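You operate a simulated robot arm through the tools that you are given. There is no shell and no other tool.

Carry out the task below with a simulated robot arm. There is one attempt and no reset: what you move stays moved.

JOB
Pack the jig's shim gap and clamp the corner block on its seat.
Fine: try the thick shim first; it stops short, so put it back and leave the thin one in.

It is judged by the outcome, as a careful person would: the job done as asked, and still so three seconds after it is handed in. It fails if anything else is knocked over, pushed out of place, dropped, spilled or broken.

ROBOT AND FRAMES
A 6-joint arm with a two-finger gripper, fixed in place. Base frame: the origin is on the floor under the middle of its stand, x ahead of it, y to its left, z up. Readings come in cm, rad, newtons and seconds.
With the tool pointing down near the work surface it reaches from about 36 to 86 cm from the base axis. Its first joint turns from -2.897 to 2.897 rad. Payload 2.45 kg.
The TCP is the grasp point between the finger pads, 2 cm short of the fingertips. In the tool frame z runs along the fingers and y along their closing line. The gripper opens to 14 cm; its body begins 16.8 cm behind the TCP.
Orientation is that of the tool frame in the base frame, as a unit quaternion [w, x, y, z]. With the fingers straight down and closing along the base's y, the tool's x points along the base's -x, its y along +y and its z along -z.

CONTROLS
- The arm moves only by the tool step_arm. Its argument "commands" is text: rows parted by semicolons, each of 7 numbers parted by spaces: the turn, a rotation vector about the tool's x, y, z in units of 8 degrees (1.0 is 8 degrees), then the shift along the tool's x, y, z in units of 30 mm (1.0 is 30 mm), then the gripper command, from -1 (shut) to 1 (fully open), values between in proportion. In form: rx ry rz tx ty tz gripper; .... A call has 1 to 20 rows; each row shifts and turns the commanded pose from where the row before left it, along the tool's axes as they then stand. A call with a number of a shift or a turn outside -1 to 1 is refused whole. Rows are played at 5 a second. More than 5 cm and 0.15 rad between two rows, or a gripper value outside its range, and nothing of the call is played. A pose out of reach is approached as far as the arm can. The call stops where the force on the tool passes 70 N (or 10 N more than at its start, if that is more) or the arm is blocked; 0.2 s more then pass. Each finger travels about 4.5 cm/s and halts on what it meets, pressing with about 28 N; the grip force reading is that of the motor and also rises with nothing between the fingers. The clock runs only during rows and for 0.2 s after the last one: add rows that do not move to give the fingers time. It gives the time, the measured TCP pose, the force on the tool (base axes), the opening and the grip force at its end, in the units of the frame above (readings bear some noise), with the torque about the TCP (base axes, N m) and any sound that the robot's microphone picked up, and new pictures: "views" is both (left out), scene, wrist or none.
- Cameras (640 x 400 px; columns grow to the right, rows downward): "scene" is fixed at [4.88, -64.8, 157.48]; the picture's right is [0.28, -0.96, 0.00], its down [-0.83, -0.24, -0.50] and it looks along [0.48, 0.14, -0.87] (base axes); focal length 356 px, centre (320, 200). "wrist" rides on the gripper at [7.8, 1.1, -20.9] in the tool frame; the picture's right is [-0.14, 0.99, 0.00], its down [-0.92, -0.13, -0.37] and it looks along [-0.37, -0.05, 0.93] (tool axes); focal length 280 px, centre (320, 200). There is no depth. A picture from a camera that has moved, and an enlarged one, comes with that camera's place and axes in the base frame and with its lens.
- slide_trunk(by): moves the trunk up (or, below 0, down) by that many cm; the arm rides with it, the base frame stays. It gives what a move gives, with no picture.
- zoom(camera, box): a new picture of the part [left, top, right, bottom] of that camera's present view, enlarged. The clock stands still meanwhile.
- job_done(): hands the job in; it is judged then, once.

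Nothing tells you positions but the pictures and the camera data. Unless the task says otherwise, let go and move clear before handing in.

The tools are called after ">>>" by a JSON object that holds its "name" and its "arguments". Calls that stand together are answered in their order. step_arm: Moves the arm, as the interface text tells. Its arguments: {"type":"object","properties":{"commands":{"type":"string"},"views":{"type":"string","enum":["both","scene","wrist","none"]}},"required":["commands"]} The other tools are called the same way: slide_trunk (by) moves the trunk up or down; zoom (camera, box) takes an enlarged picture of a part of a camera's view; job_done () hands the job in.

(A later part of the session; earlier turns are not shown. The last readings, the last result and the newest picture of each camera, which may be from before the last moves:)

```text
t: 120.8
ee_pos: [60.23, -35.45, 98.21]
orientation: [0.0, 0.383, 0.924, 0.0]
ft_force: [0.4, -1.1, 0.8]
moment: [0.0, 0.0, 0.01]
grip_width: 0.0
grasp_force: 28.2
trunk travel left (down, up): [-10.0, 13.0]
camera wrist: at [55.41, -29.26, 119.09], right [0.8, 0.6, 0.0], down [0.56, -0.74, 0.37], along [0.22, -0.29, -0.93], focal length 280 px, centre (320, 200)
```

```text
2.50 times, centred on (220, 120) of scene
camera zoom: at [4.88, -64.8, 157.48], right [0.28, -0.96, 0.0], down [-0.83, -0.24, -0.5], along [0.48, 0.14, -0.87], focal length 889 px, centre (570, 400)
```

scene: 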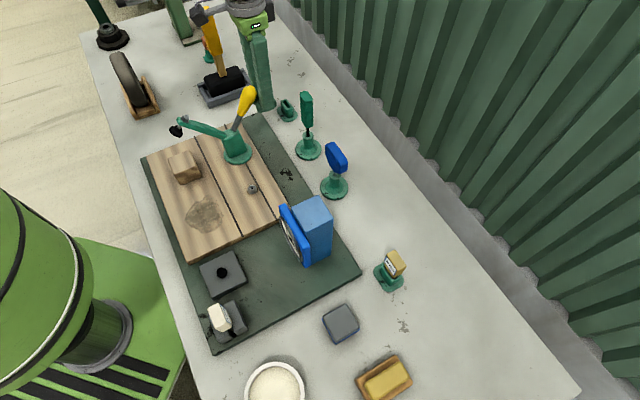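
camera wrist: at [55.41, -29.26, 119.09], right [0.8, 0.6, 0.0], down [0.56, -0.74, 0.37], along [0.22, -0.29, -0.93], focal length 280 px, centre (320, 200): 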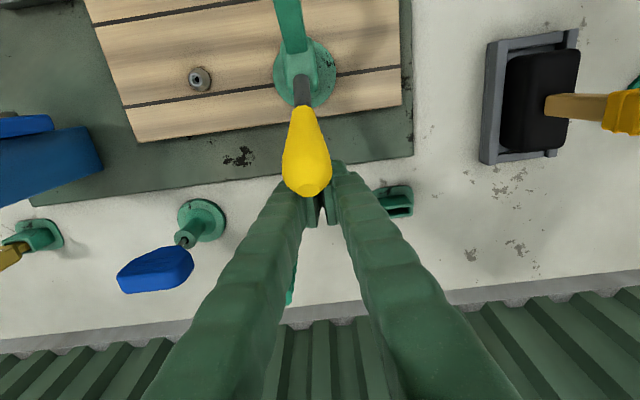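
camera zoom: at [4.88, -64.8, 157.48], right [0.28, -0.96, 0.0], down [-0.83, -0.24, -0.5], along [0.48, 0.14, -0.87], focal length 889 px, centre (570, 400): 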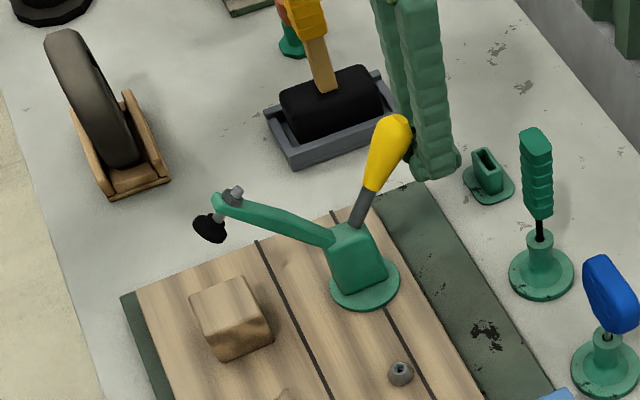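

>>> {"name": "step_arm", "arguments": {"commands": "0 0 0 0.15 0 -0.05 -1; 0 0 0 0.15 0 -0.05 -1; 0 0 0 0.15 0 -0.05 -1; 0 0 0 0.15 0 -0.05 -1; 0 0 0 0 0 0 -1", "views": "both"}}

>>> {"name": "zoom", "arguments": {"camera": "scene", "box": [150, 40, 290, 200]}}

>>> {"name": "zoom", "arguments": {"camera": "wrist", "box": [220, 0, 420, 220]}}

```text
t: 122.0
ee_pos: [58.82, -34.47, 98.88]
orientation: [0.002, 0.382, 0.924, 0.001]
ft_force: [0.3, 0.4, 0.2]
moment: [0.0, 0.0, -0.02]
grip_width: 0.0
grasp_force: 28.0
trunk travel left (down, up): [-10.0, 13.0]
camera wrist: at [54.06, -28.08, 119.68], right [0.8, 0.6, 0.0], down [0.56, -0.74, 0.37], along [0.22, -0.29, -0.93], focal length 280 px, centre (320, 200)
```

scene: 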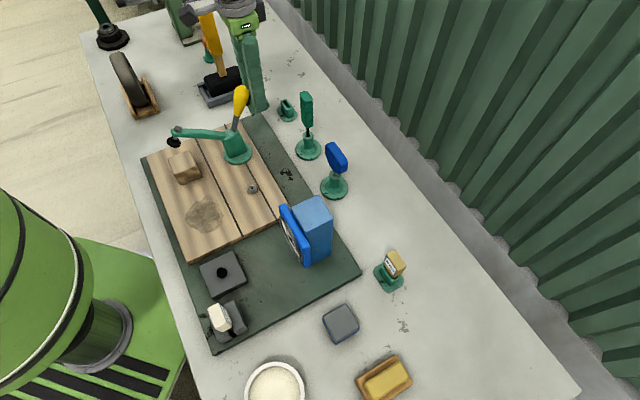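
wrist: 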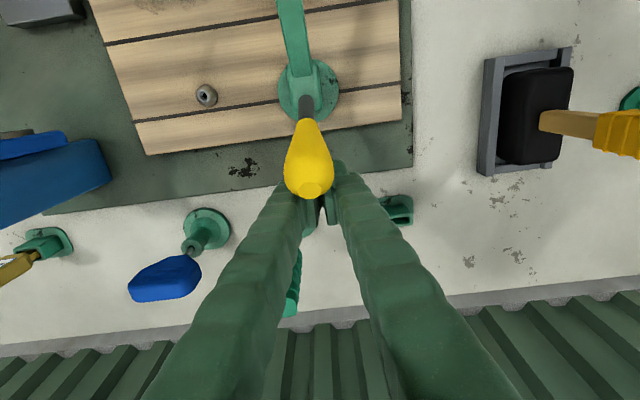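

```text
2.50 times, centred on (220, 120) of scene
camera zoom: at [4.88, -64.8, 157.48], right [0.28, -0.96, 0.0], down [-0.83, -0.24, -0.5], along [0.48, 0.14, -0.87], focal length 889 px, centre (570, 400)
```

zoom: 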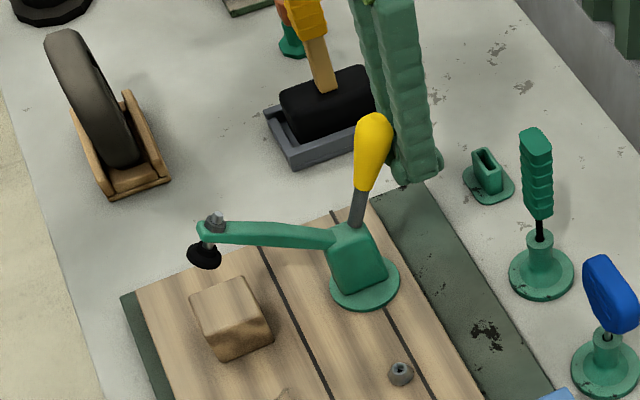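

```text
1.82 times, centred on (320, 110) of wrist
camera zoom: at [54.06, -28.08, 119.68], right [0.8, 0.6, 0.0], down [0.56, -0.74, 0.37], along [0.22, -0.29, -0.93], focal length 510 px, centre (320, 364)
```

zoom: 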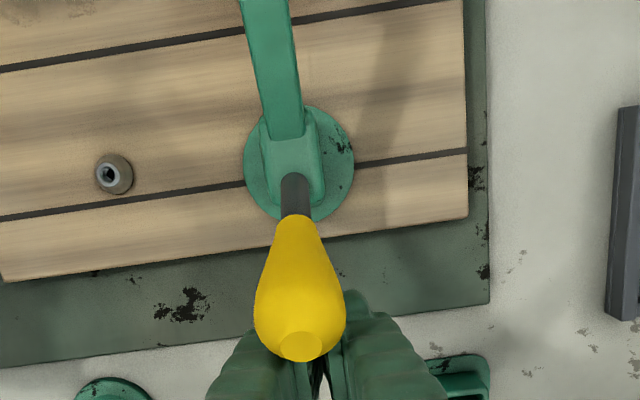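

The arm is coming down nicely over the block. Continuing with smaller steps as the pad nears the block.

>>> {"name": "step_arm", "arguments": {"commands": "0 0 0 0.12 0 -0.1 -1; 0 0 0 0.12 0 -0.1 -1; 0 0 0 0.12 0 -0.1 -1; 0 0 0 0 0 0 -1", "views": "both"}}

>>> {"name": "zoom", "arguments": {"camera": "scene", "box": [150, 40, 290, 200]}}

```text
t: 123.0
ee_pos: [58.24, -33.56, 99.66]
orientation: [0.001, 0.382, 0.924, 0.001]
ft_force: [0.1, 0.1, 0.4]
moment: [-0.02, 0.0, -0.01]
grip_width: 0.0
grasp_force: 27.3
trunk travel left (down, up): [-10.0, 13.0]
camera wrist: at [53.37, -27.25, 120.59], right [0.8, 0.6, 0.0], down [0.56, -0.74, 0.37], along [0.22, -0.29, -0.93], focal length 280 px, centre (320, 200)
```

scene: 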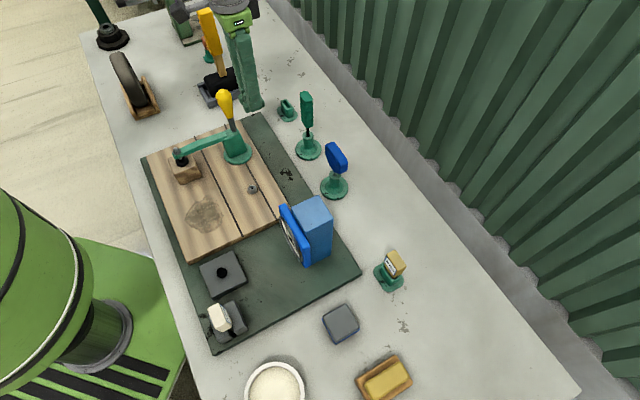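
wrist: 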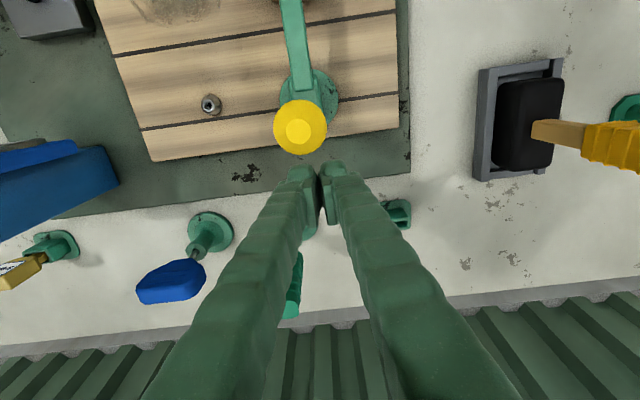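

```text
2.50 times, centred on (220, 120) of scene
camera zoom: at [4.88, -64.8, 157.48], right [0.28, -0.96, 0.0], down [-0.83, -0.24, -0.5], along [0.48, 0.14, -0.87], focal length 889 px, centre (570, 400)
```

zoom: 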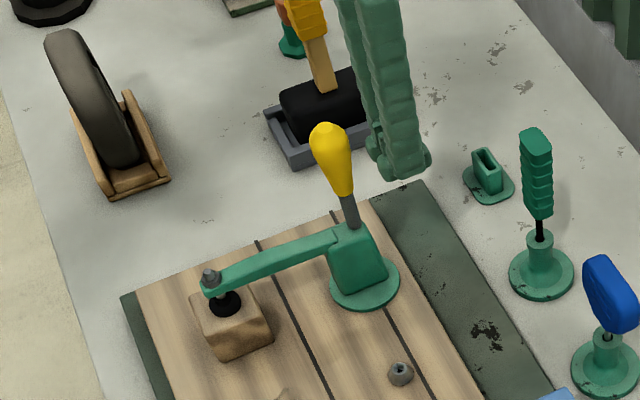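

The clamp has snapped over: the pad is down on the block and the handle stands upright ahead of my fingers. I'll zoom in to confirm contact.

>>> {"name": "zoom", "arguments": {"camera": "scene", "box": [155, 120, 255, 200]}}

>>> {"name": "zoom", "arguments": {"camera": "wrist", "box": [240, 0, 380, 200]}}

>>> {"name": "zoom", "arguments": {"camera": "scene", "box": [270, 190, 350, 280]}}

```text
5.00 times, centred on (205, 160) of scene
camera zoom: at [4.88, -64.8, 157.48], right [0.28, -0.96, 0.0], down [-0.83, -0.24, -0.5], along [0.48, 0.14, -0.87], focal length 1779 px, centre (895, 400)
```

zoom: 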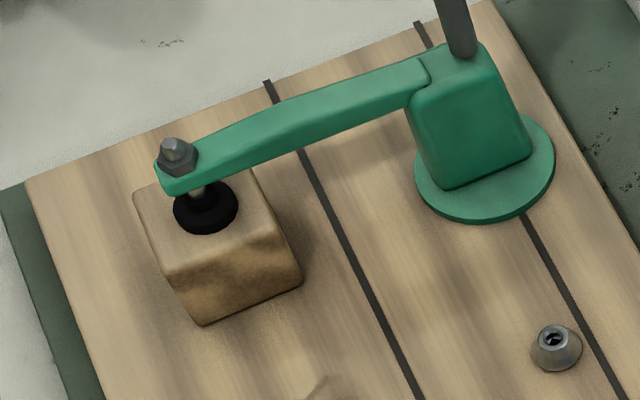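

```text
2.00 times, centred on (310, 100) of wrist
camera zoom: at [53.37, -27.25, 120.59], right [0.8, 0.6, 0.0], down [0.56, -0.74, 0.37], along [0.22, -0.29, -0.93], focal length 561 px, centre (340, 400)
```

zoom: 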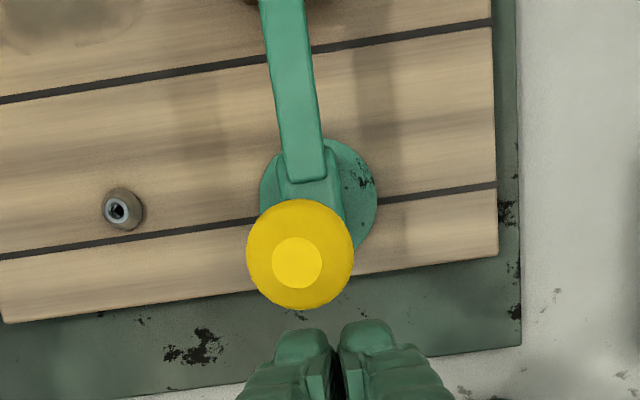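

```text
4.44 times, centred on (310, 235) of scene
camera zoom: at [4.88, -64.8, 157.48], right [0.28, -0.96, 0.0], down [-0.83, -0.24, -0.5], along [0.48, 0.14, -0.87], focal length 1581 px, centre (364, 44)
```

zoom: 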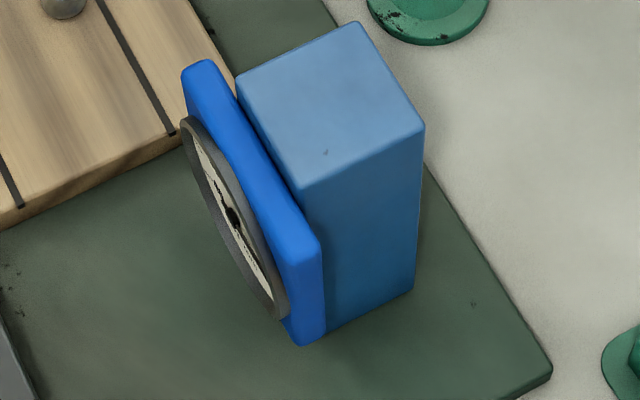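

The pad bears squarely on the block's top. I'll lightly press the handle to make sure it is fully over and locked.

>>> {"name": "step_arm", "arguments": {"commands": "0 0 0 0.15 0 -0.3 -1; 0 0 0 0.15 0 -0.3 -1; 0 0 0 0.15 0 0 -1; 0 0 0 0.1 0 0 -1; 0 0 0 0 0 0 -1", "views": "wrist"}}

>>> {"name": "step_arm", "arguments": {"commands": "0 0 0 0.07 0 0 -1; 0 0 0 0.07 0 0 -1; 0 0 0 0 0 0 -1", "views": "wrist"}}

```text
t: 124.2
ee_pos: [56.84, -32.34, 101.62]
orientation: [0.0, 0.382, 0.924, 0.002]
ft_force: [-0.5, 0.7, -0.7]
moment: [0.02, 0.01, 0.01]
grip_width: 0.01
grasp_force: 28.2
trunk travel left (down, up): [-10.0, 13.0]
camera wrist: at [52.13, -26.14, 122.39], right [0.8, 0.6, 0.0], down [0.56, -0.74, 0.37], along [0.22, -0.29, -0.93], focal length 280 px, centre (320, 200)
```

wrist: 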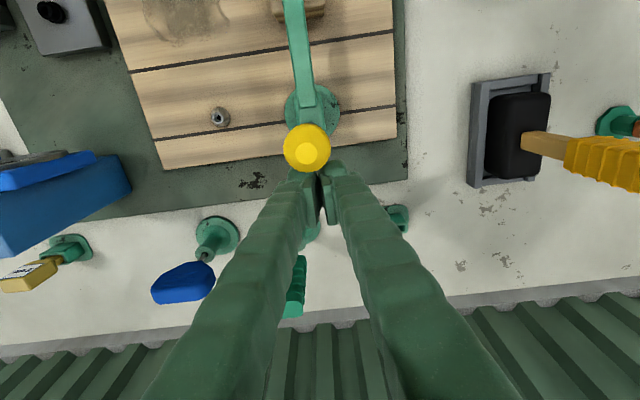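

```text
t: 125.0
ee_pos: [56.6, -32.15, 101.57]
orientation: [0.001, 0.383, 0.924, 0.001]
ft_force: [-0.1, -0.2, -0.9]
moment: [-0.02, 0.02, 0.0]
grip_width: 0.02
grasp_force: 28.1
trunk travel left (down, up): [-10.0, 13.0]
camera wrist: at [51.85, -25.86, 122.37], right [0.8, 0.6, 0.0], down [0.56, -0.74, 0.37], along [0.22, -0.29, -0.93], focal length 280 px, centre (320, 200)
```

wrist: 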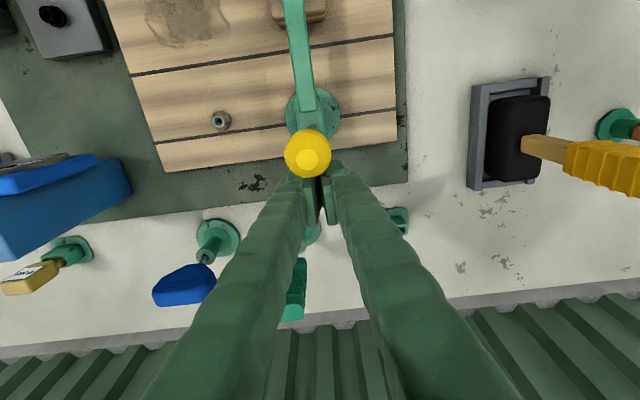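

>>> {"name": "step_arm", "arguments": {"commands": "0 0 0 0.07 0 0 -1; 0 0 0 0.07 0 0 -1; 0 0 0 0 0 0 -1", "views": "none"}}

>>> {"name": "step_arm", "arguments": {"commands": "0 0 0 0.07 0 0 -1; 0 0 0 0.05 0 0 -1; 0 0 0 0 0 0 -1", "views": "none"}}

```text
t: 125.8
ee_pos: [56.32, -31.78, 101.58]
orientation: [0.001, 0.383, 0.924, 0.0]
ft_force: [-0.1, 0.5, 1.1]
moment: [0.0, 0.01, 0.0]
grip_width: 0.0
grasp_force: 28.0
trunk travel left (down, up): [-10.0, 13.0]
```

```text
t: 126.6
ee_pos: [56.31, -31.83, 101.5]
orientation: [0.002, 0.383, 0.924, 0.0]
ft_force: [7.6, -13.9, -0.3]
moment: [-0.11, -0.14, 0.17]
grip_width: 0.01
grasp_force: 27.7
trunk travel left (down, up): [-10.0, 13.0]
```

Firm resistance (~16 N) with no further travel: the clamp is fully over and locked. I'll back off, rise clear, and review everything.

>>> {"name": "step_arm", "arguments": {"commands": "0 0 0 -0.2 0 0 -1; 0 0 0 -0.5 0 0 -1; 0 0 0 -0.3 0 -0.3 -1; 0 0 0 0 0 -0.8 -1; 0 0 0 0 0 -1 -1; 0 0 0 0 0 -1 -1; 0 0 0 0 0 -1 -1; 0 0 0 0 0 -1 -1; 0 0 0 0 0 -1 -1; 0 0 0 0 0 0 -1", "views": "both"}}

>>> {"name": "zoom", "arguments": {"camera": "scene", "box": [140, 60, 300, 200]}}

>>> {"name": "zoom", "arguments": {"camera": "scene", "box": [185, 240, 275, 350]}}

>>> {"name": "zoom", "arguments": {"camera": "wrist", "box": [0, 0, 260, 260]}}

```text
t: 128.8
ee_pos: [58.27, -33.64, 119.84]
orientation: [0.001, 0.382, 0.924, 0.0]
ft_force: [-0.1, -0.5, -0.4]
moment: [-0.02, 0.0, 0.0]
grip_width: 0.01
grasp_force: 27.9
trunk travel left (down, up): [-10.0, 13.0]
camera wrist: at [53.48, -27.35, 140.61], right [0.8, 0.6, 0.0], down [0.56, -0.74, 0.37], along [0.22, -0.29, -0.93], focal length 280 px, centre (320, 200)
```

scene: 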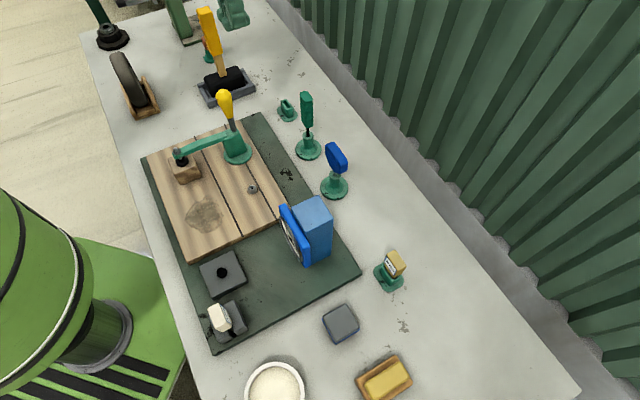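
wrist: 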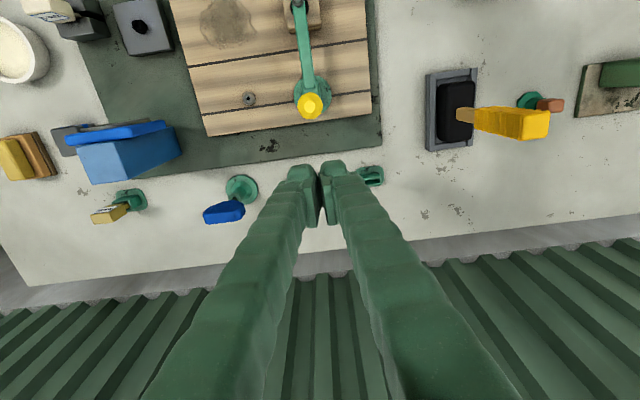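

```text
2.86 times, centred on (220, 130) of scene
camera zoom: at [4.88, -64.8, 157.48], right [0.28, -0.96, 0.0], down [-0.83, -0.24, -0.5], along [0.48, 0.14, -0.87], focal length 1016 px, centre (606, 400)
```

zoom: 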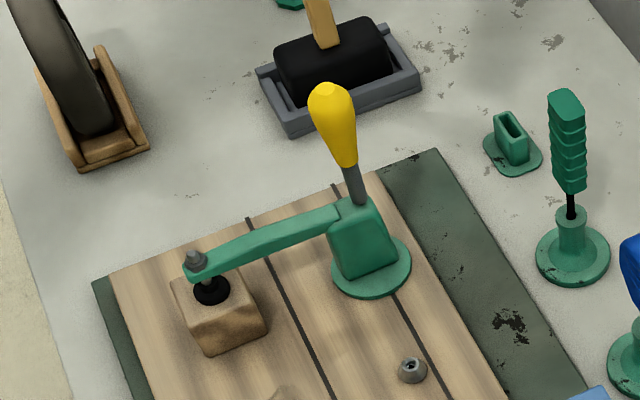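

```text
3.64 times, centred on (230, 295) of scene
camera zoom: at [4.88, -64.8, 157.48], right [0.28, -0.96, 0.0], down [-0.83, -0.24, -0.5], along [0.48, 0.14, -0.87], focal length 1294 px, centre (647, -146)
```

zoom: 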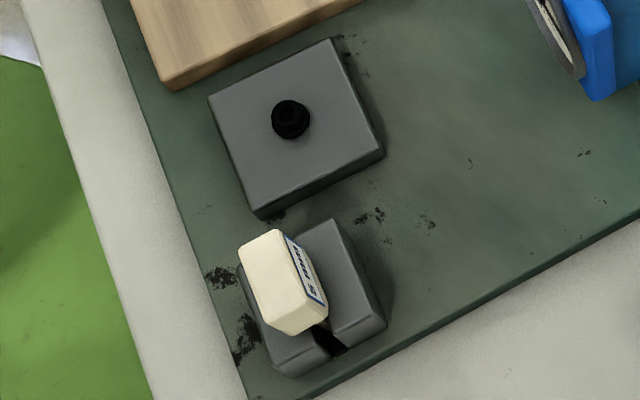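

```text
1.54 times, centred on (130, 130) of wrist
camera zoom: at [53.48, -27.35, 140.61], right [0.8, 0.6, 0.0], down [0.56, -0.74, 0.37], along [0.22, -0.29, -0.93], focal length 431 px, centre (612, 308)
```

zoom: 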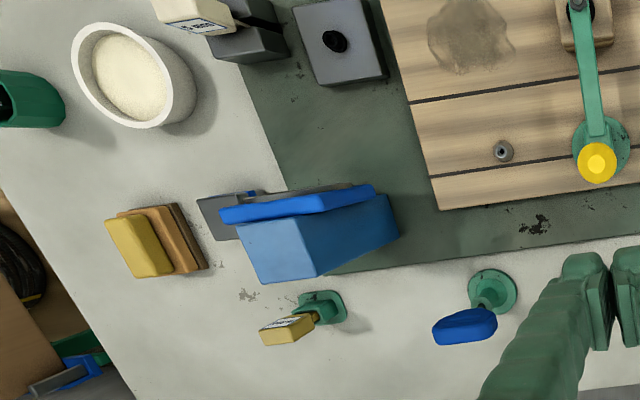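

The clamp holds the block with its handle upright, and the thick shim and tools are undisturbed. I still want to check that the thin shim is seated fully and see the gauge, so I'll move for a look.

>>> {"name": "step_arm", "arguments": {"commands": "0 0 0 0.74 -0.94 0 -1; 0 0 0 0.74 -0.94 0 -1; 0 0 0 0.74 -0.94 0 -1; 0 0 0 0.74 -0.94 0 -1; 0 0 0 0.74 -0.94 0.4 -1; 0 0 0 0.74 -0.94 0.4 -1; 0 0 0 0.74 -0.94 0.4 -1; 0 0 0 0.74 -0.94 0.4 -1; 0 0 0 0.74 -0.94 0.4 -1; 0 0 0 0 0 0 -1", "views": "both"}}

>>> {"name": "zoom", "arguments": {"camera": "wrist", "box": [120, 60, 360, 300]}}

```text
t: 131.0
ee_pos: [25.89, -37.31, 113.79]
orientation: [0.001, 0.382, 0.924, 0.001]
ft_force: [-0.2, -0.2, 0.2]
moment: [-0.02, -0.01, 0.0]
grip_width: 0.0
grasp_force: 27.6
trunk travel left (down, up): [-10.0, 13.0]
camera wrist: at [21.17, -31.14, 134.67], right [0.8, 0.6, 0.0], down [0.56, -0.74, 0.37], along [0.22, -0.29, -0.93], focal length 280 px, centre (320, 200)
```

scene: 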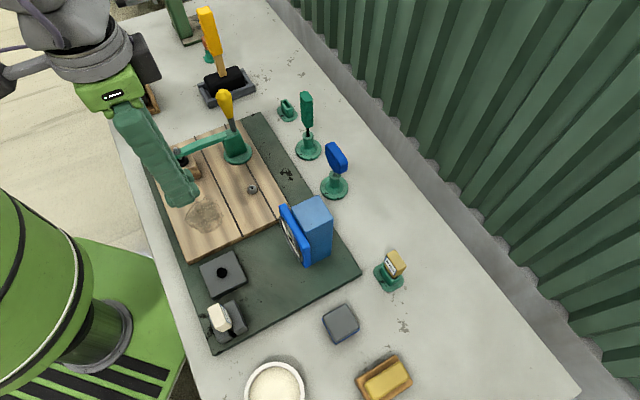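
wrist: 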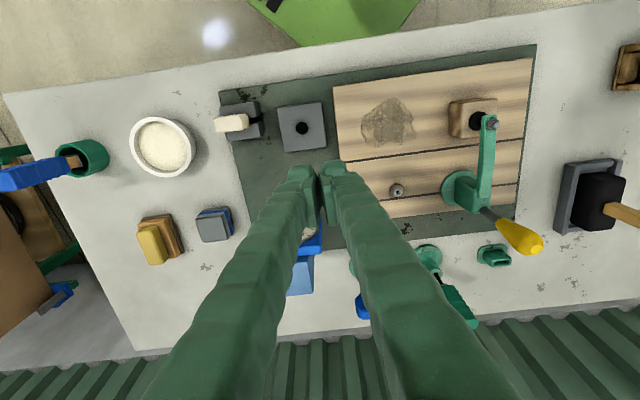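

```text
1.67 times, centred on (240, 180) of wrist
camera zoom: at [21.17, -31.14, 134.67], right [0.8, 0.6, 0.0], down [0.56, -0.74, 0.37], along [0.22, -0.29, -0.93], focal length 467 px, centre (453, 233)
```

zoom: 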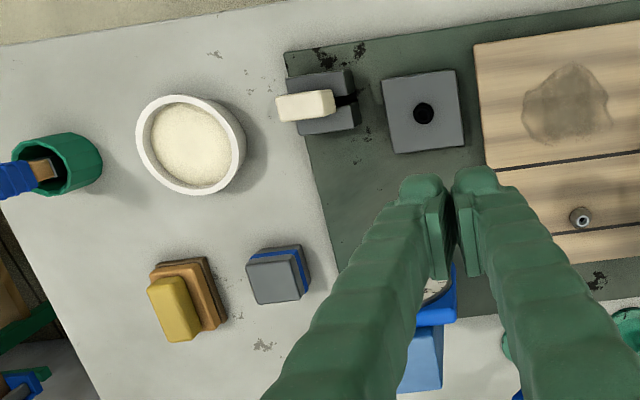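

>>> {"name": "step_arm", "arguments": {"commands": "0 0 -0.9375 0 0 0 -1; 0 0 -0.9375 0 0 0 -1; 0 0 -0.9375 0 0 0 -1; 0 0 -0.9375 0 0 0 -1; 0 0 -0.9375 0 0 0 -1; 0 0 -0.9375 0 0 0 -1; 0 0 -0.9375 0 0 0 -1; 0 0 -0.9375 0 0 0 -1; 0 0 -0.9375 0 0 0 -1; 0 0 -0.9375 0 0 0 -1; 0 0 -0.9375 0 0 0 -1; 0 0 -0.9375 0 0 0 -1; 0 0 0 0 0 0 -1", "views": "none"}}

>>> {"name": "step_arm", "arguments": {"commands": "0 0 0 0.9 0.15 0 0.2; 0 0 0 0.9 0.15 0 0.2; 0 0 0 0.9 0.15 0 0.2; 0 0 0 0.9 0.15 0.2 0.2; 0 0 0 0.9 0.15 0.5 0.2; 0 0 0 0.9 0.15 0.5 0.2; 0 0 0 0.9 0.15 0.5 0.2; 0 0 0 0 0 0 0.2", "views": "both"}}

```text
t: 133.8
ee_pos: [26.26, -37.47, 113.76]
orientation: [0.0, -0.384, 0.923, 0.0]
ft_force: [0.6, 0.2, 0.7]
moment: [-0.03, 0.0, -0.02]
grip_width: 0.0
grasp_force: 28.1
trunk travel left (down, up): [-10.0, 13.0]
```

```text
t: 135.6
ee_pos: [10.59, -48.7, 108.6]
orientation: [0.001, -0.383, 0.924, -0.001]
ft_force: [-0.2, -0.7, -0.5]
moment: [0.03, -0.01, -0.02]
grip_width: 8.39
grasp_force: 0.1
trunk travel left (down, up): [-10.0, 13.0]
camera wrist: at [4.31, -53.48, 129.49], right [-0.6, 0.8, 0.0], down [0.74, 0.56, 0.37], along [0.3, 0.22, -0.93], focal length 280 px, centre (320, 200)
```

scene: 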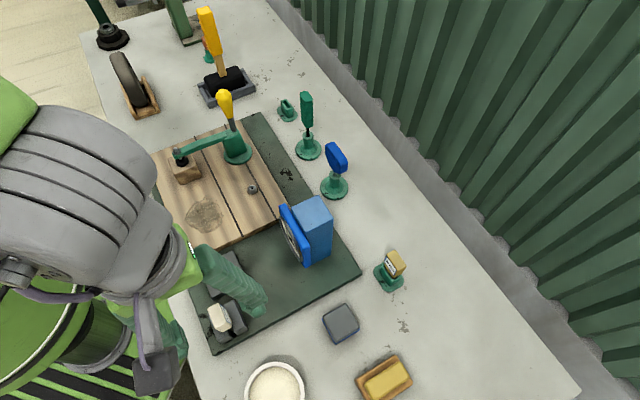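
wrist: 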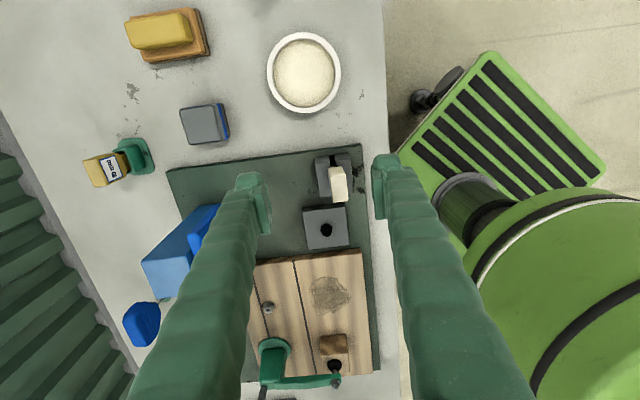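

>>> {"name": "step_arm", "arguments": {"commands": "0 0 0 0.5 0.2 0.9 0.2; 0 0 0 0.5 0.2 0.9 0.2; 0 0 0 0.5 0 0.9 0.2; 0 -1 0 0 0 0 0.2; 0 -1 0 0 0 0 0.2; 0 -1 0 0 0 0 0.2; 0 -1 0 0 0 0 0.2; 0 -1 0 0 0 0 0.2; 0 0 0 0 0 0 0.2", "views": "wrist"}}

>>> {"name": "zoom", "arguments": {"camera": "wrist", "box": [270, 100, 400, 240]}}

>>> {"name": "zoom", "arguments": {"camera": "wrist", "box": [310, 110, 370, 170]}}

```text
t: 137.6
ee_pos: [6.55, -50.9, 100.5]
orientation: [0.318, -0.36, 0.867, 0.131]
ft_force: [-0.1, -0.1, -0.5]
moment: [0.0, -0.01, 0.0]
grip_width: 8.4
grasp_force: 0.1
trunk travel left (down, up): [-10.0, 13.0]
camera wrist: at [-8.0, -63.9, 111.43], right [-0.63, 0.77, 0.09], down [0.42, 0.24, 0.88], along [0.66, 0.58, -0.47], focal length 280 px, centre (320, 200)
```

wrist: 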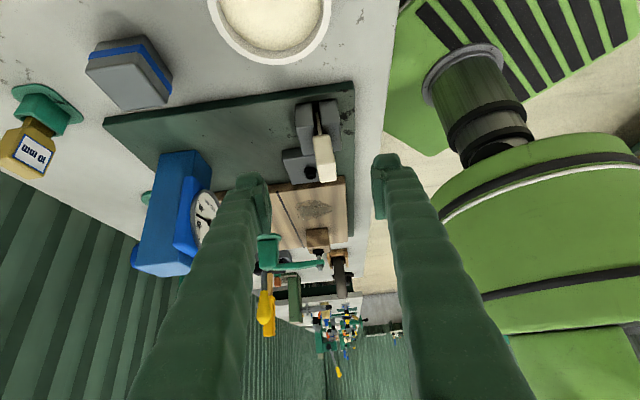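

```text
2.86 times, centred on (335, 170) of wrist
camera zoom: at [-8.0, -63.9, 111.43], right [-0.63, 0.77, 0.09], down [0.42, 0.24, 0.88], along [0.66, 0.58, -0.47], focal length 801 px, centre (277, 286)
```

zoom: 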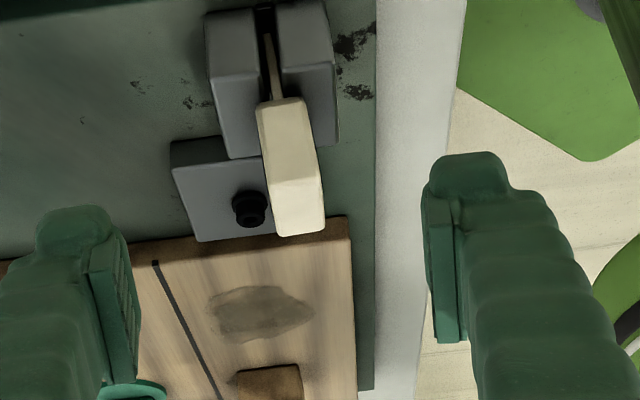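

```text
6.67 times, centred on (340, 140) of wrist
camera zoom: at [-8.0, -63.9, 111.43], right [-0.63, 0.77, 0.09], down [0.42, 0.24, 0.88], along [0.66, 0.58, -0.47], focal length 1869 px, centre (187, 600)
```

zoom: 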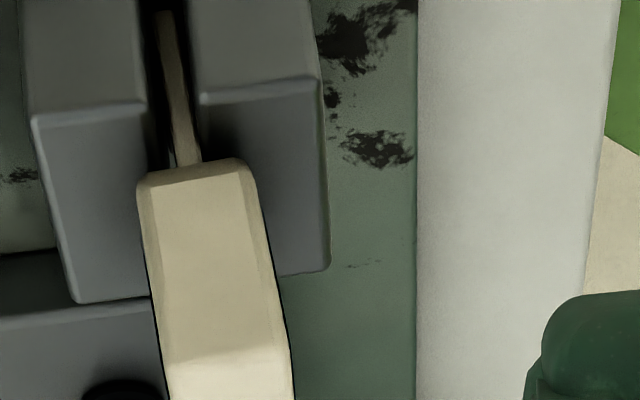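

Seen low, the thin shim's handle looks about 1 cm above the jaw tops, so it may not be fully home. I'll straighten up and press gently on its top with closed fingers to check for more travel.

>>> {"name": "step_arm", "arguments": {"commands": "0 1 0 0 0 0 0.2; 0 1 0 0 0 0 0.2; 0 1 0 0 0 0 0.2; 0 1 0 0 0 0 0.2; 0 1 0 0 0 0 0.2; 0 0 0 0 0 -0.6 0.2; 0 0 0 -0.7 0 0 0.2; 0 0 0 -0.7 0 0 0.2; 0 0 0 -0.7 0 0 0.2; 0 0 0 0 0 0 0.2", "views": "wrist"}}

>>> {"name": "zoom", "arguments": {"camera": "wrist", "box": [270, 110, 370, 210]}}

>>> {"name": "zoom", "arguments": {"camera": "wrist", "box": [120, 180, 240, 320]}}

```text
t: 139.8
ee_pos: [11.15, -46.45, 102.2]
orientation: [0.002, -0.383, 0.924, -0.001]
ft_force: [1.1, 0.0, -0.1]
moment: [-0.02, 0.04, 0.0]
grip_width: 8.39
grasp_force: 0.0
trunk travel left (down, up): [-10.0, 13.0]
camera wrist: at [4.76, -51.26, 123.13], right [-0.6, 0.8, 0.0], down [0.74, 0.56, 0.37], along [0.3, 0.22, -0.93], focal length 280 px, centre (320, 200)
```

wrist: 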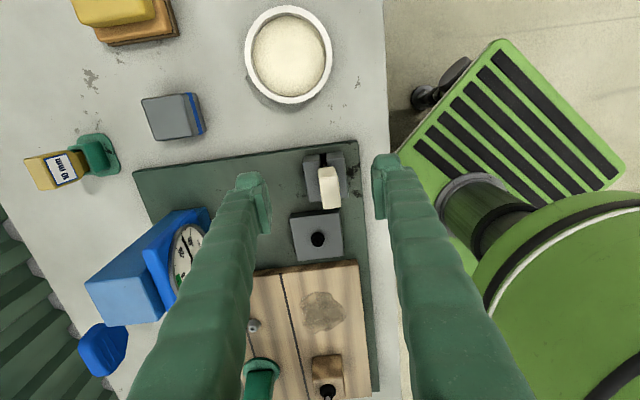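

```text
4.00 times, centred on (320, 160) of wrist
camera zoom: at [4.76, -51.26, 123.13], right [-0.6, 0.8, 0.0], down [0.74, 0.56, 0.37], along [0.3, 0.22, -0.93], focal length 1122 px, centre (320, 360)
```

zoom: 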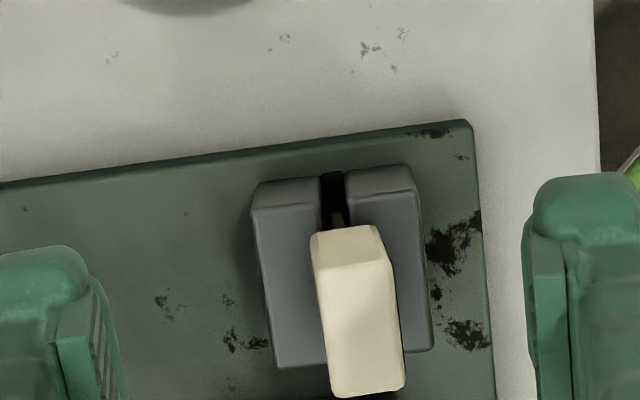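

```text
2.86 times, centred on (180, 250) of wrist
camera zoom: at [4.76, -51.26, 123.13], right [-0.6, 0.8, 0.0], down [0.74, 0.56, 0.37], along [0.3, 0.22, -0.93], focal length 801 px, centre (720, 57)
```

zoom: 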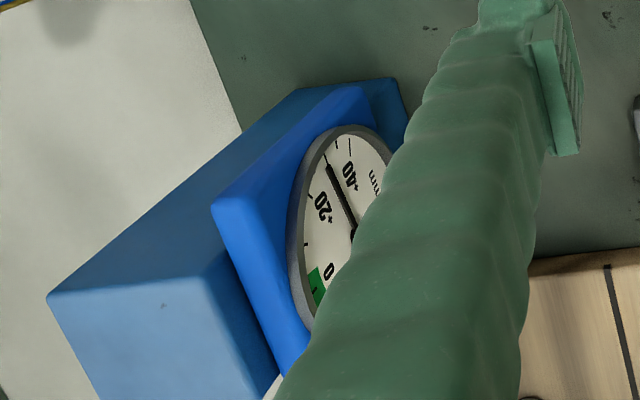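

The gauge needle has moved: it now points to about +33, so it responds to the jig. I'll close the fingers to see the dial fully.

>>> {"name": "step_arm", "arguments": {"commands": "0 0 0 0 0 0 -0.5; 0 0 0 0 0 0 -1; 0 0 0 0 0 0 -1; 0 0 0 0 0 0 -1; 0 0 0 0 0 0 -1", "views": "wrist"}}

>>> {"name": "zoom", "arguments": {"camera": "wrist", "box": [130, 190, 240, 320]}}

```text
t: 141.0
ee_pos: [11.13, -46.51, 102.34]
orientation: [0.001, -0.383, 0.924, 0.0]
ft_force: [0.9, 0.0, -0.2]
moment: [0.01, 0.03, 0.03]
grip_width: 0.02
grasp_force: 17.0
trunk travel left (down, up): [-10.0, 13.0]
camera wrist: at [4.73, -51.29, 123.13], right [-0.6, 0.8, 0.0], down [0.74, 0.56, 0.37], along [0.3, 0.22, -0.93], focal length 280 px, centre (320, 200)
```

wrist: 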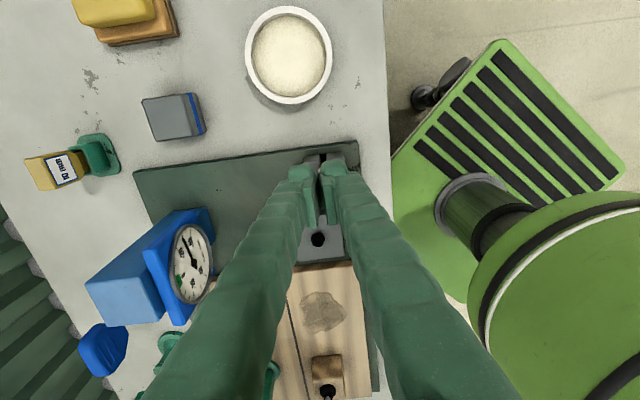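

```text
3.08 times, centred on (185, 255) of wrist
camera zoom: at [4.73, -51.29, 123.13], right [-0.6, 0.8, 0.0], down [0.74, 0.56, 0.37], along [0.3, 0.22, -0.93], focal length 863 px, centre (735, 31)
```

zoom: 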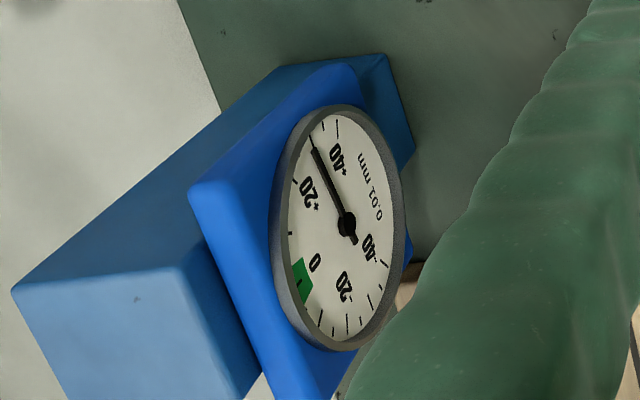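

The dial now reads about +33, with the green zone at 0, so the shim probably needs to go fully home. I'll position the closed fingertips over the shim handle and press down gently.

>>> {"name": "step_arm", "arguments": {"commands": "0 0 0 -0.68 0.11 0 -1; 0 0 0 -0.68 0.11 0 -1; 0 0 0 0 0 0.8 -1; 0 0 0 0 0 0.8 -1; 0 0 0 0 0 0.8 -1; 0 0 0 0 0 0 -1", "views": "both"}}

>>> {"name": "zoom", "arguments": {"camera": "scene", "box": [185, 260, 265, 350]}}

>>> {"name": "zoom", "arguments": {"camera": "wrist", "box": [270, 110, 370, 240]}}

```text
t: 142.4
ee_pos: [13.39, -43.24, 95.23]
orientation: [0.001, -0.382, 0.924, 0.0]
ft_force: [-0.4, 0.3, 0.3]
moment: [0.04, 0.01, 0.03]
grip_width: 0.0
grasp_force: 28.3
trunk travel left (down, up): [-10.0, 13.0]
camera wrist: at [7.16, -47.98, 115.96], right [-0.6, 0.8, 0.0], down [0.74, 0.56, 0.37], along [0.3, 0.22, -0.93], focal length 280 px, centre (320, 200)
```

scene: 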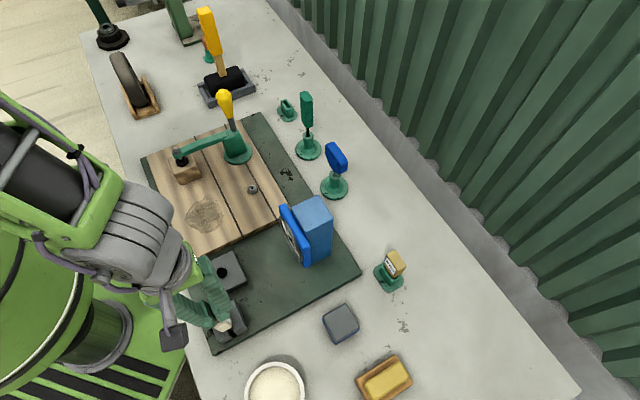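
wrist: 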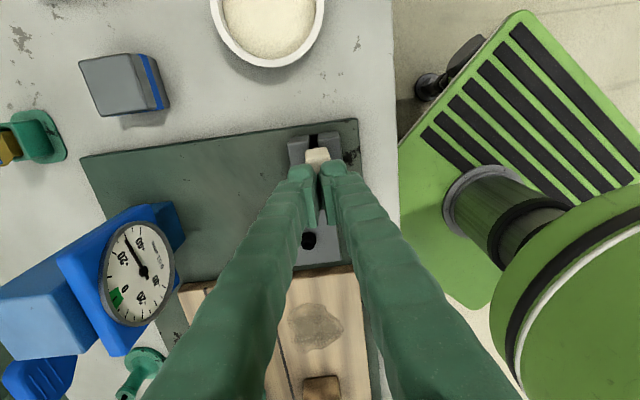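

```text
4.44 times, centred on (225, 305) of scene
camera zoom: at [4.88, -64.8, 157.48], right [0.28, -0.96, 0.0], down [-0.83, -0.24, -0.5], along [0.48, 0.14, -0.87], focal length 1581 px, centre (742, -267)
```

zoom: 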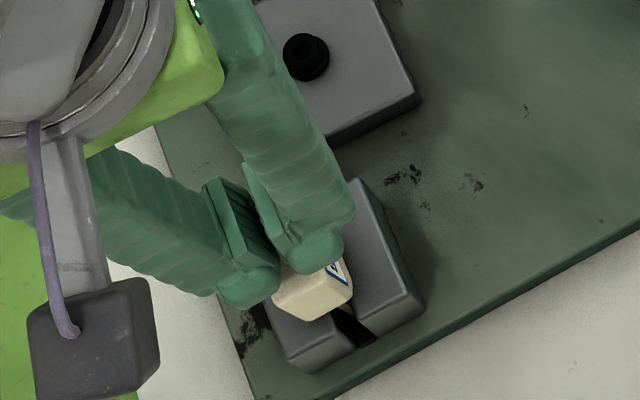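

```text
3.08 times, centred on (320, 175) of wrist
camera zoom: at [7.16, -47.98, 115.96], right [-0.6, 0.8, 0.0], down [0.74, 0.56, 0.37], along [0.3, 0.22, -0.93], focal length 863 px, centre (320, 277)
```

zoom: 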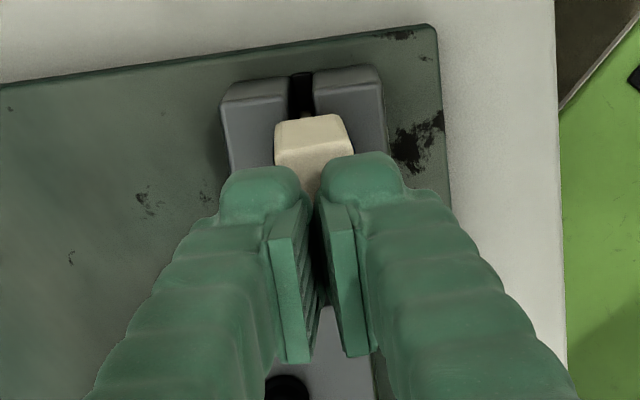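

The fingertips are over the handle. Pressing down in small steps.

>>> {"name": "step_arm", "arguments": {"commands": "0 0 0 0 0 0.15 -1; 0 0 0 0 0 0.15 -1; 0 0 0 0 0 0 -1", "views": "none"}}

>>> {"name": "step_arm", "arguments": {"commands": "0 0 0 0 0 0.07 -1; 0 0 0 0 0 0.07 -1; 0 0 0 0 0 0 -1", "views": "none"}}

>>> {"name": "step_arm", "arguments": {"commands": "0 0 0 0 0 0.07 -1; 0 0 0 0 0 0.05 -1; 0 0 0 0 0 0 -1", "views": "none"}}

```text
t: 143.2
ee_pos: [13.51, -43.11, 94.11]
orientation: [0.001, -0.383, 0.924, 0.0]
ft_force: [0.3, 0.1, -0.2]
moment: [0.01, 0.02, 0.0]
grip_width: 0.01
grasp_force: 28.4
trunk travel left (down, up): [-10.0, 13.0]
```

```text
t: 144.0
ee_pos: [13.49, -43.21, 93.86]
orientation: [0.0, -0.382, 0.924, -0.001]
ft_force: [1.6, 0.2, 8.8]
moment: [-0.08, -0.11, 0.02]
grip_width: 0.0
grasp_force: 28.5
trunk travel left (down, up): [-10.0, 13.0]
```

```text
t: 144.8
ee_pos: [13.48, -43.12, 93.81]
orientation: [0.0, -0.382, 0.924, -0.004]
ft_force: [4.3, -0.4, 64.1]
moment: [-0.4, -0.58, 0.02]
grip_width: 0.6
grasp_force: 28.1
trunk travel left (down, up): [-10.0, 13.0]
```

It is hard against its stop: 64 N with no movement, so the shim is fully home. I'll lift off at once and re-read the dial.

>>> {"name": "step_arm", "arguments": {"commands": "0 0 0 0 0 -0.1 -1; 0 0 0 0 0 -0.4 -1; 0 0 0 0 0 -0.8 -1; 0 0 0 0.6 0 -0.8 -1; 0 0 0 0.8 0 -0.5 -1; 0 0 0 0 0 0 -1", "views": "both"}}

>>> {"name": "zoom", "arguments": {"camera": "wrist", "box": [110, 180, 230, 330]}}

>>> {"name": "zoom", "arguments": {"camera": "scene", "box": [185, 260, 265, 350]}}

```text
t: 146.2
ee_pos: [10.15, -45.97, 101.26]
orientation: [0.002, -0.382, 0.924, 0.0]
ft_force: [-0.2, -0.5, -0.9]
moment: [0.02, 0.01, 0.03]
grip_width: 0.03
grasp_force: 27.7
trunk travel left (down, up): [-10.0, 13.0]
camera wrist: at [3.92, -50.82, 122.1], right [-0.6, 0.8, 0.0], down [0.74, 0.56, 0.37], along [0.3, 0.22, -0.93], focal length 280 px, centre (320, 200)
```

scene: 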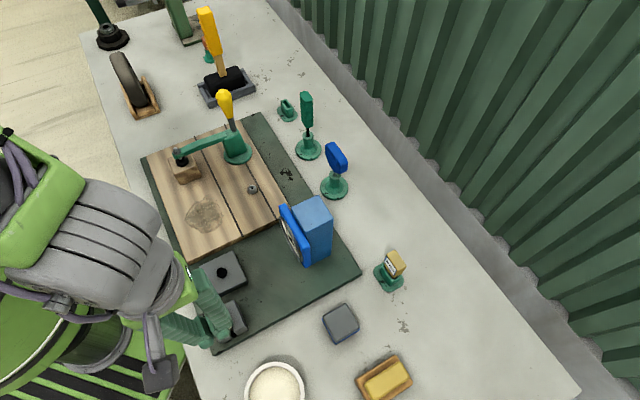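
wrist: 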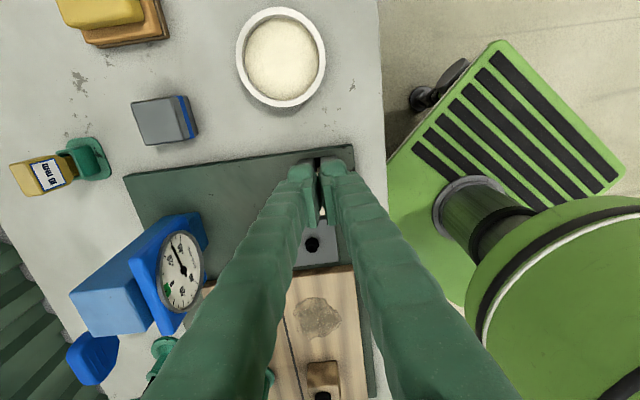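

```text
2.67 times, centred on (170, 255) of wrist
camera zoom: at [3.92, -50.82, 122.1], right [-0.6, 0.8, 0.0], down [0.74, 0.56, 0.37], along [0.3, 0.22, -0.93], focal length 748 px, centre (720, 53)
```

zoom: 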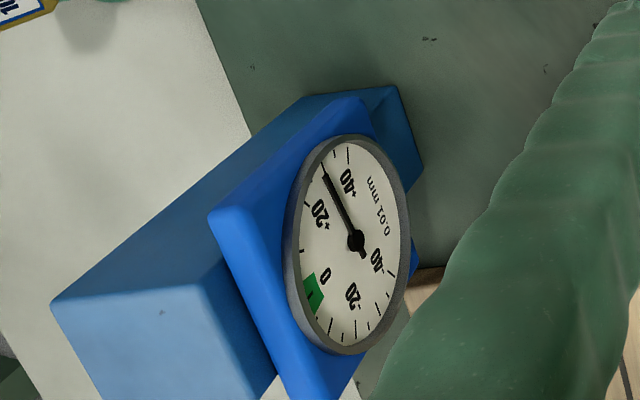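

```text
4.44 times, centred on (225, 305) of scene
camera zoom: at [4.88, -64.8, 157.48], right [0.28, -0.96, 0.0], down [-0.83, -0.24, -0.5], along [0.48, 0.14, -0.87], focal length 1581 px, centre (742, -267)
```

zoom: 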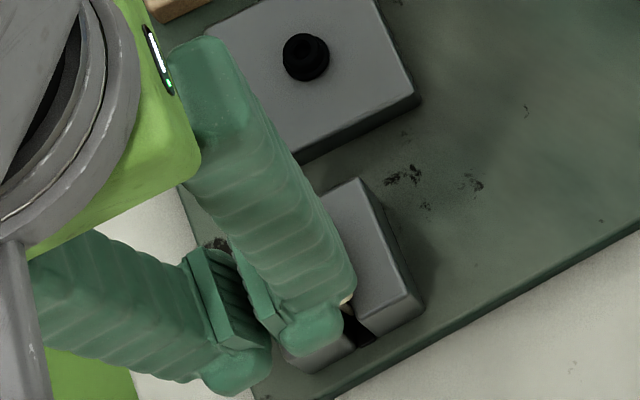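

The dial holds at about +32, so the shim isn't the cause; I suspect the block sits slightly off its true seat under the pad. I'll take a careful look at the block and pad from above.

>>> {"name": "step_arm", "arguments": {"commands": "0 0 0 -0.3 -0.3 -0.9 -1; 0 0 0 -0.9 -0.6 -0.5 -1; 0 0 0 -0.9 -0.6 0 -1; 0 0 0 -0.9 -0.6 0 -1; 0 0 0 -0.9 -0.6 0 -1; 0 0 0 -0.9 -0.6 0 -1; 0 0 0 -0.9 -0.6 0 -1; 0 0 0 -0.9 -0.6 0 -1; 0 0 0 -0.9 -0.6 0 -1; 0 0 0 -0.9 -0.6 0 -1; 0 0 0 0 0 0 -1", "views": "wrist"}}

>>> {"name": "zoom", "arguments": {"camera": "wrist", "box": [340, 120, 480, 260]}}

```text
t: 148.6
ee_pos: [40.15, -40.49, 105.48]
orientation: [0.001, -0.383, 0.924, 0.0]
ft_force: [0.5, -0.8, 0.5]
moment: [0.0, 0.03, -0.01]
grip_width: 0.02
grasp_force: 28.2
trunk travel left (down, up): [-10.0, 13.0]
camera wrist: at [33.91, -45.27, 126.39], right [-0.6, 0.8, 0.0], down [0.74, 0.56, 0.37], along [0.3, 0.22, -0.93], focal length 280 px, centre (320, 200)
```

wrist: 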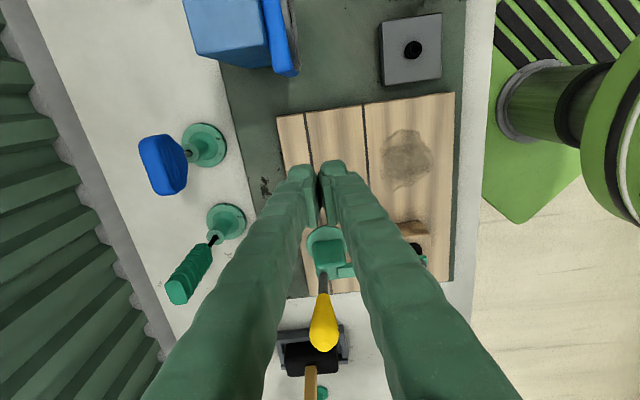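

```text
2.86 times, centred on (410, 190) of wrist
camera zoom: at [33.91, -45.27, 126.39], right [-0.6, 0.8, 0.0], down [0.74, 0.56, 0.37], along [0.3, 0.22, -0.93], focal length 801 px, centre (63, 229)
```

zoom: 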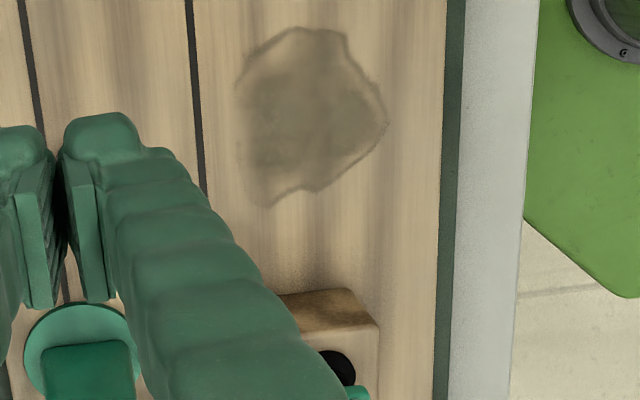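

>>> {"name": "step_arm", "arguments": {"commands": "0 0 0 0 -0.9 -0.7 -1; 0 0 0 -0.6 -0.9 -0.7 -1; 0 0 0 -0.9 -0.4 -0.7 -1; 0 0 0 -0.9 0 -0.4 -1; 0 0 0 0 0 0 -1", "views": "both"}}

>>> {"name": "zoom", "arguments": {"camera": "wrist", "box": [340, 100, 500, 260]}}

>>> {"name": "zoom", "arguments": {"camera": "scene", "box": [150, 120, 230, 200]}}

```text
t: 149.8
ee_pos: [50.3, -40.03, 113.22]
orientation: [0.002, -0.383, 0.924, -0.001]
ft_force: [-0.4, 0.4, -0.8]
moment: [0.01, 0.02, 0.02]
grip_width: 0.0
grasp_force: 27.6
trunk travel left (down, up): [-10.0, 13.0]
camera wrist: at [43.93, -44.74, 134.04], right [-0.6, 0.8, 0.0], down [0.74, 0.56, 0.37], along [0.3, 0.22, -0.93], focal length 280 px, centre (320, 200)
```

scene: 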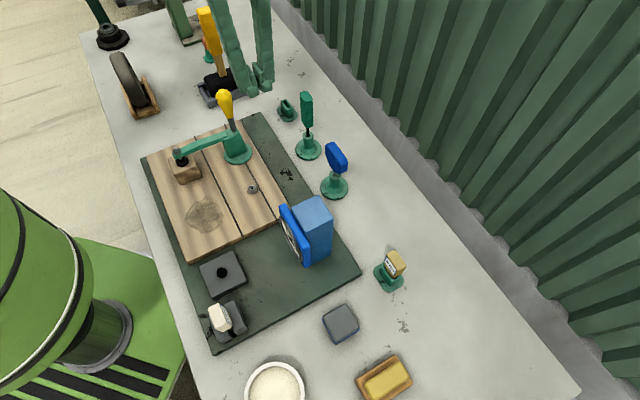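
wrist: 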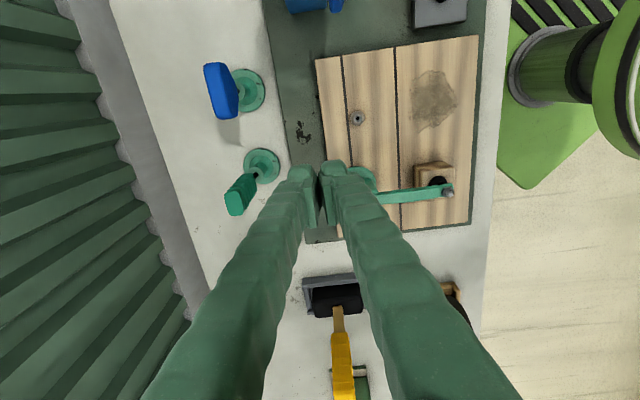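

```text
2.50 times, centred on (420, 180) of wrist
camera zoom: at [43.93, -44.74, 134.04], right [-0.6, 0.8, 0.0], down [0.74, 0.56, 0.37], along [0.3, 0.22, -0.93], focal length 701 px, centre (70, 250)
```

zoom: 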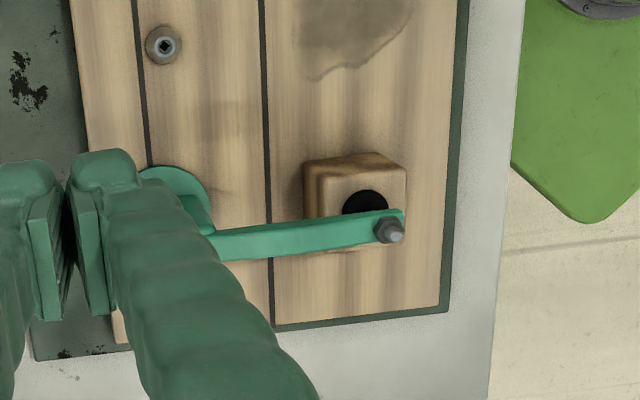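

```text
5.00 times, centred on (190, 160) of scene
camera zoom: at [4.88, -64.8, 157.48], right [0.28, -0.96, 0.0], down [-0.83, -0.24, -0.5], along [0.48, 0.14, -0.87], focal length 1779 px, centre (970, 400)
```

zoom: 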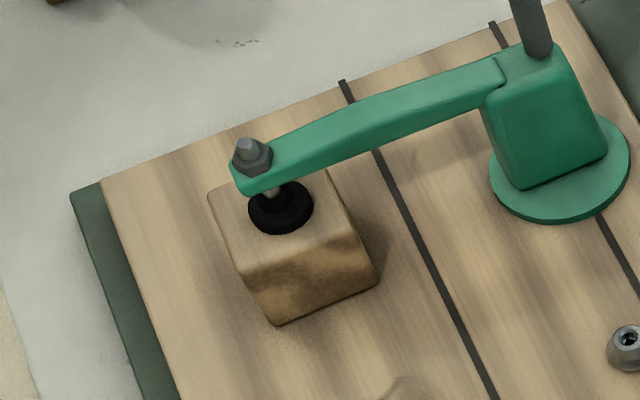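

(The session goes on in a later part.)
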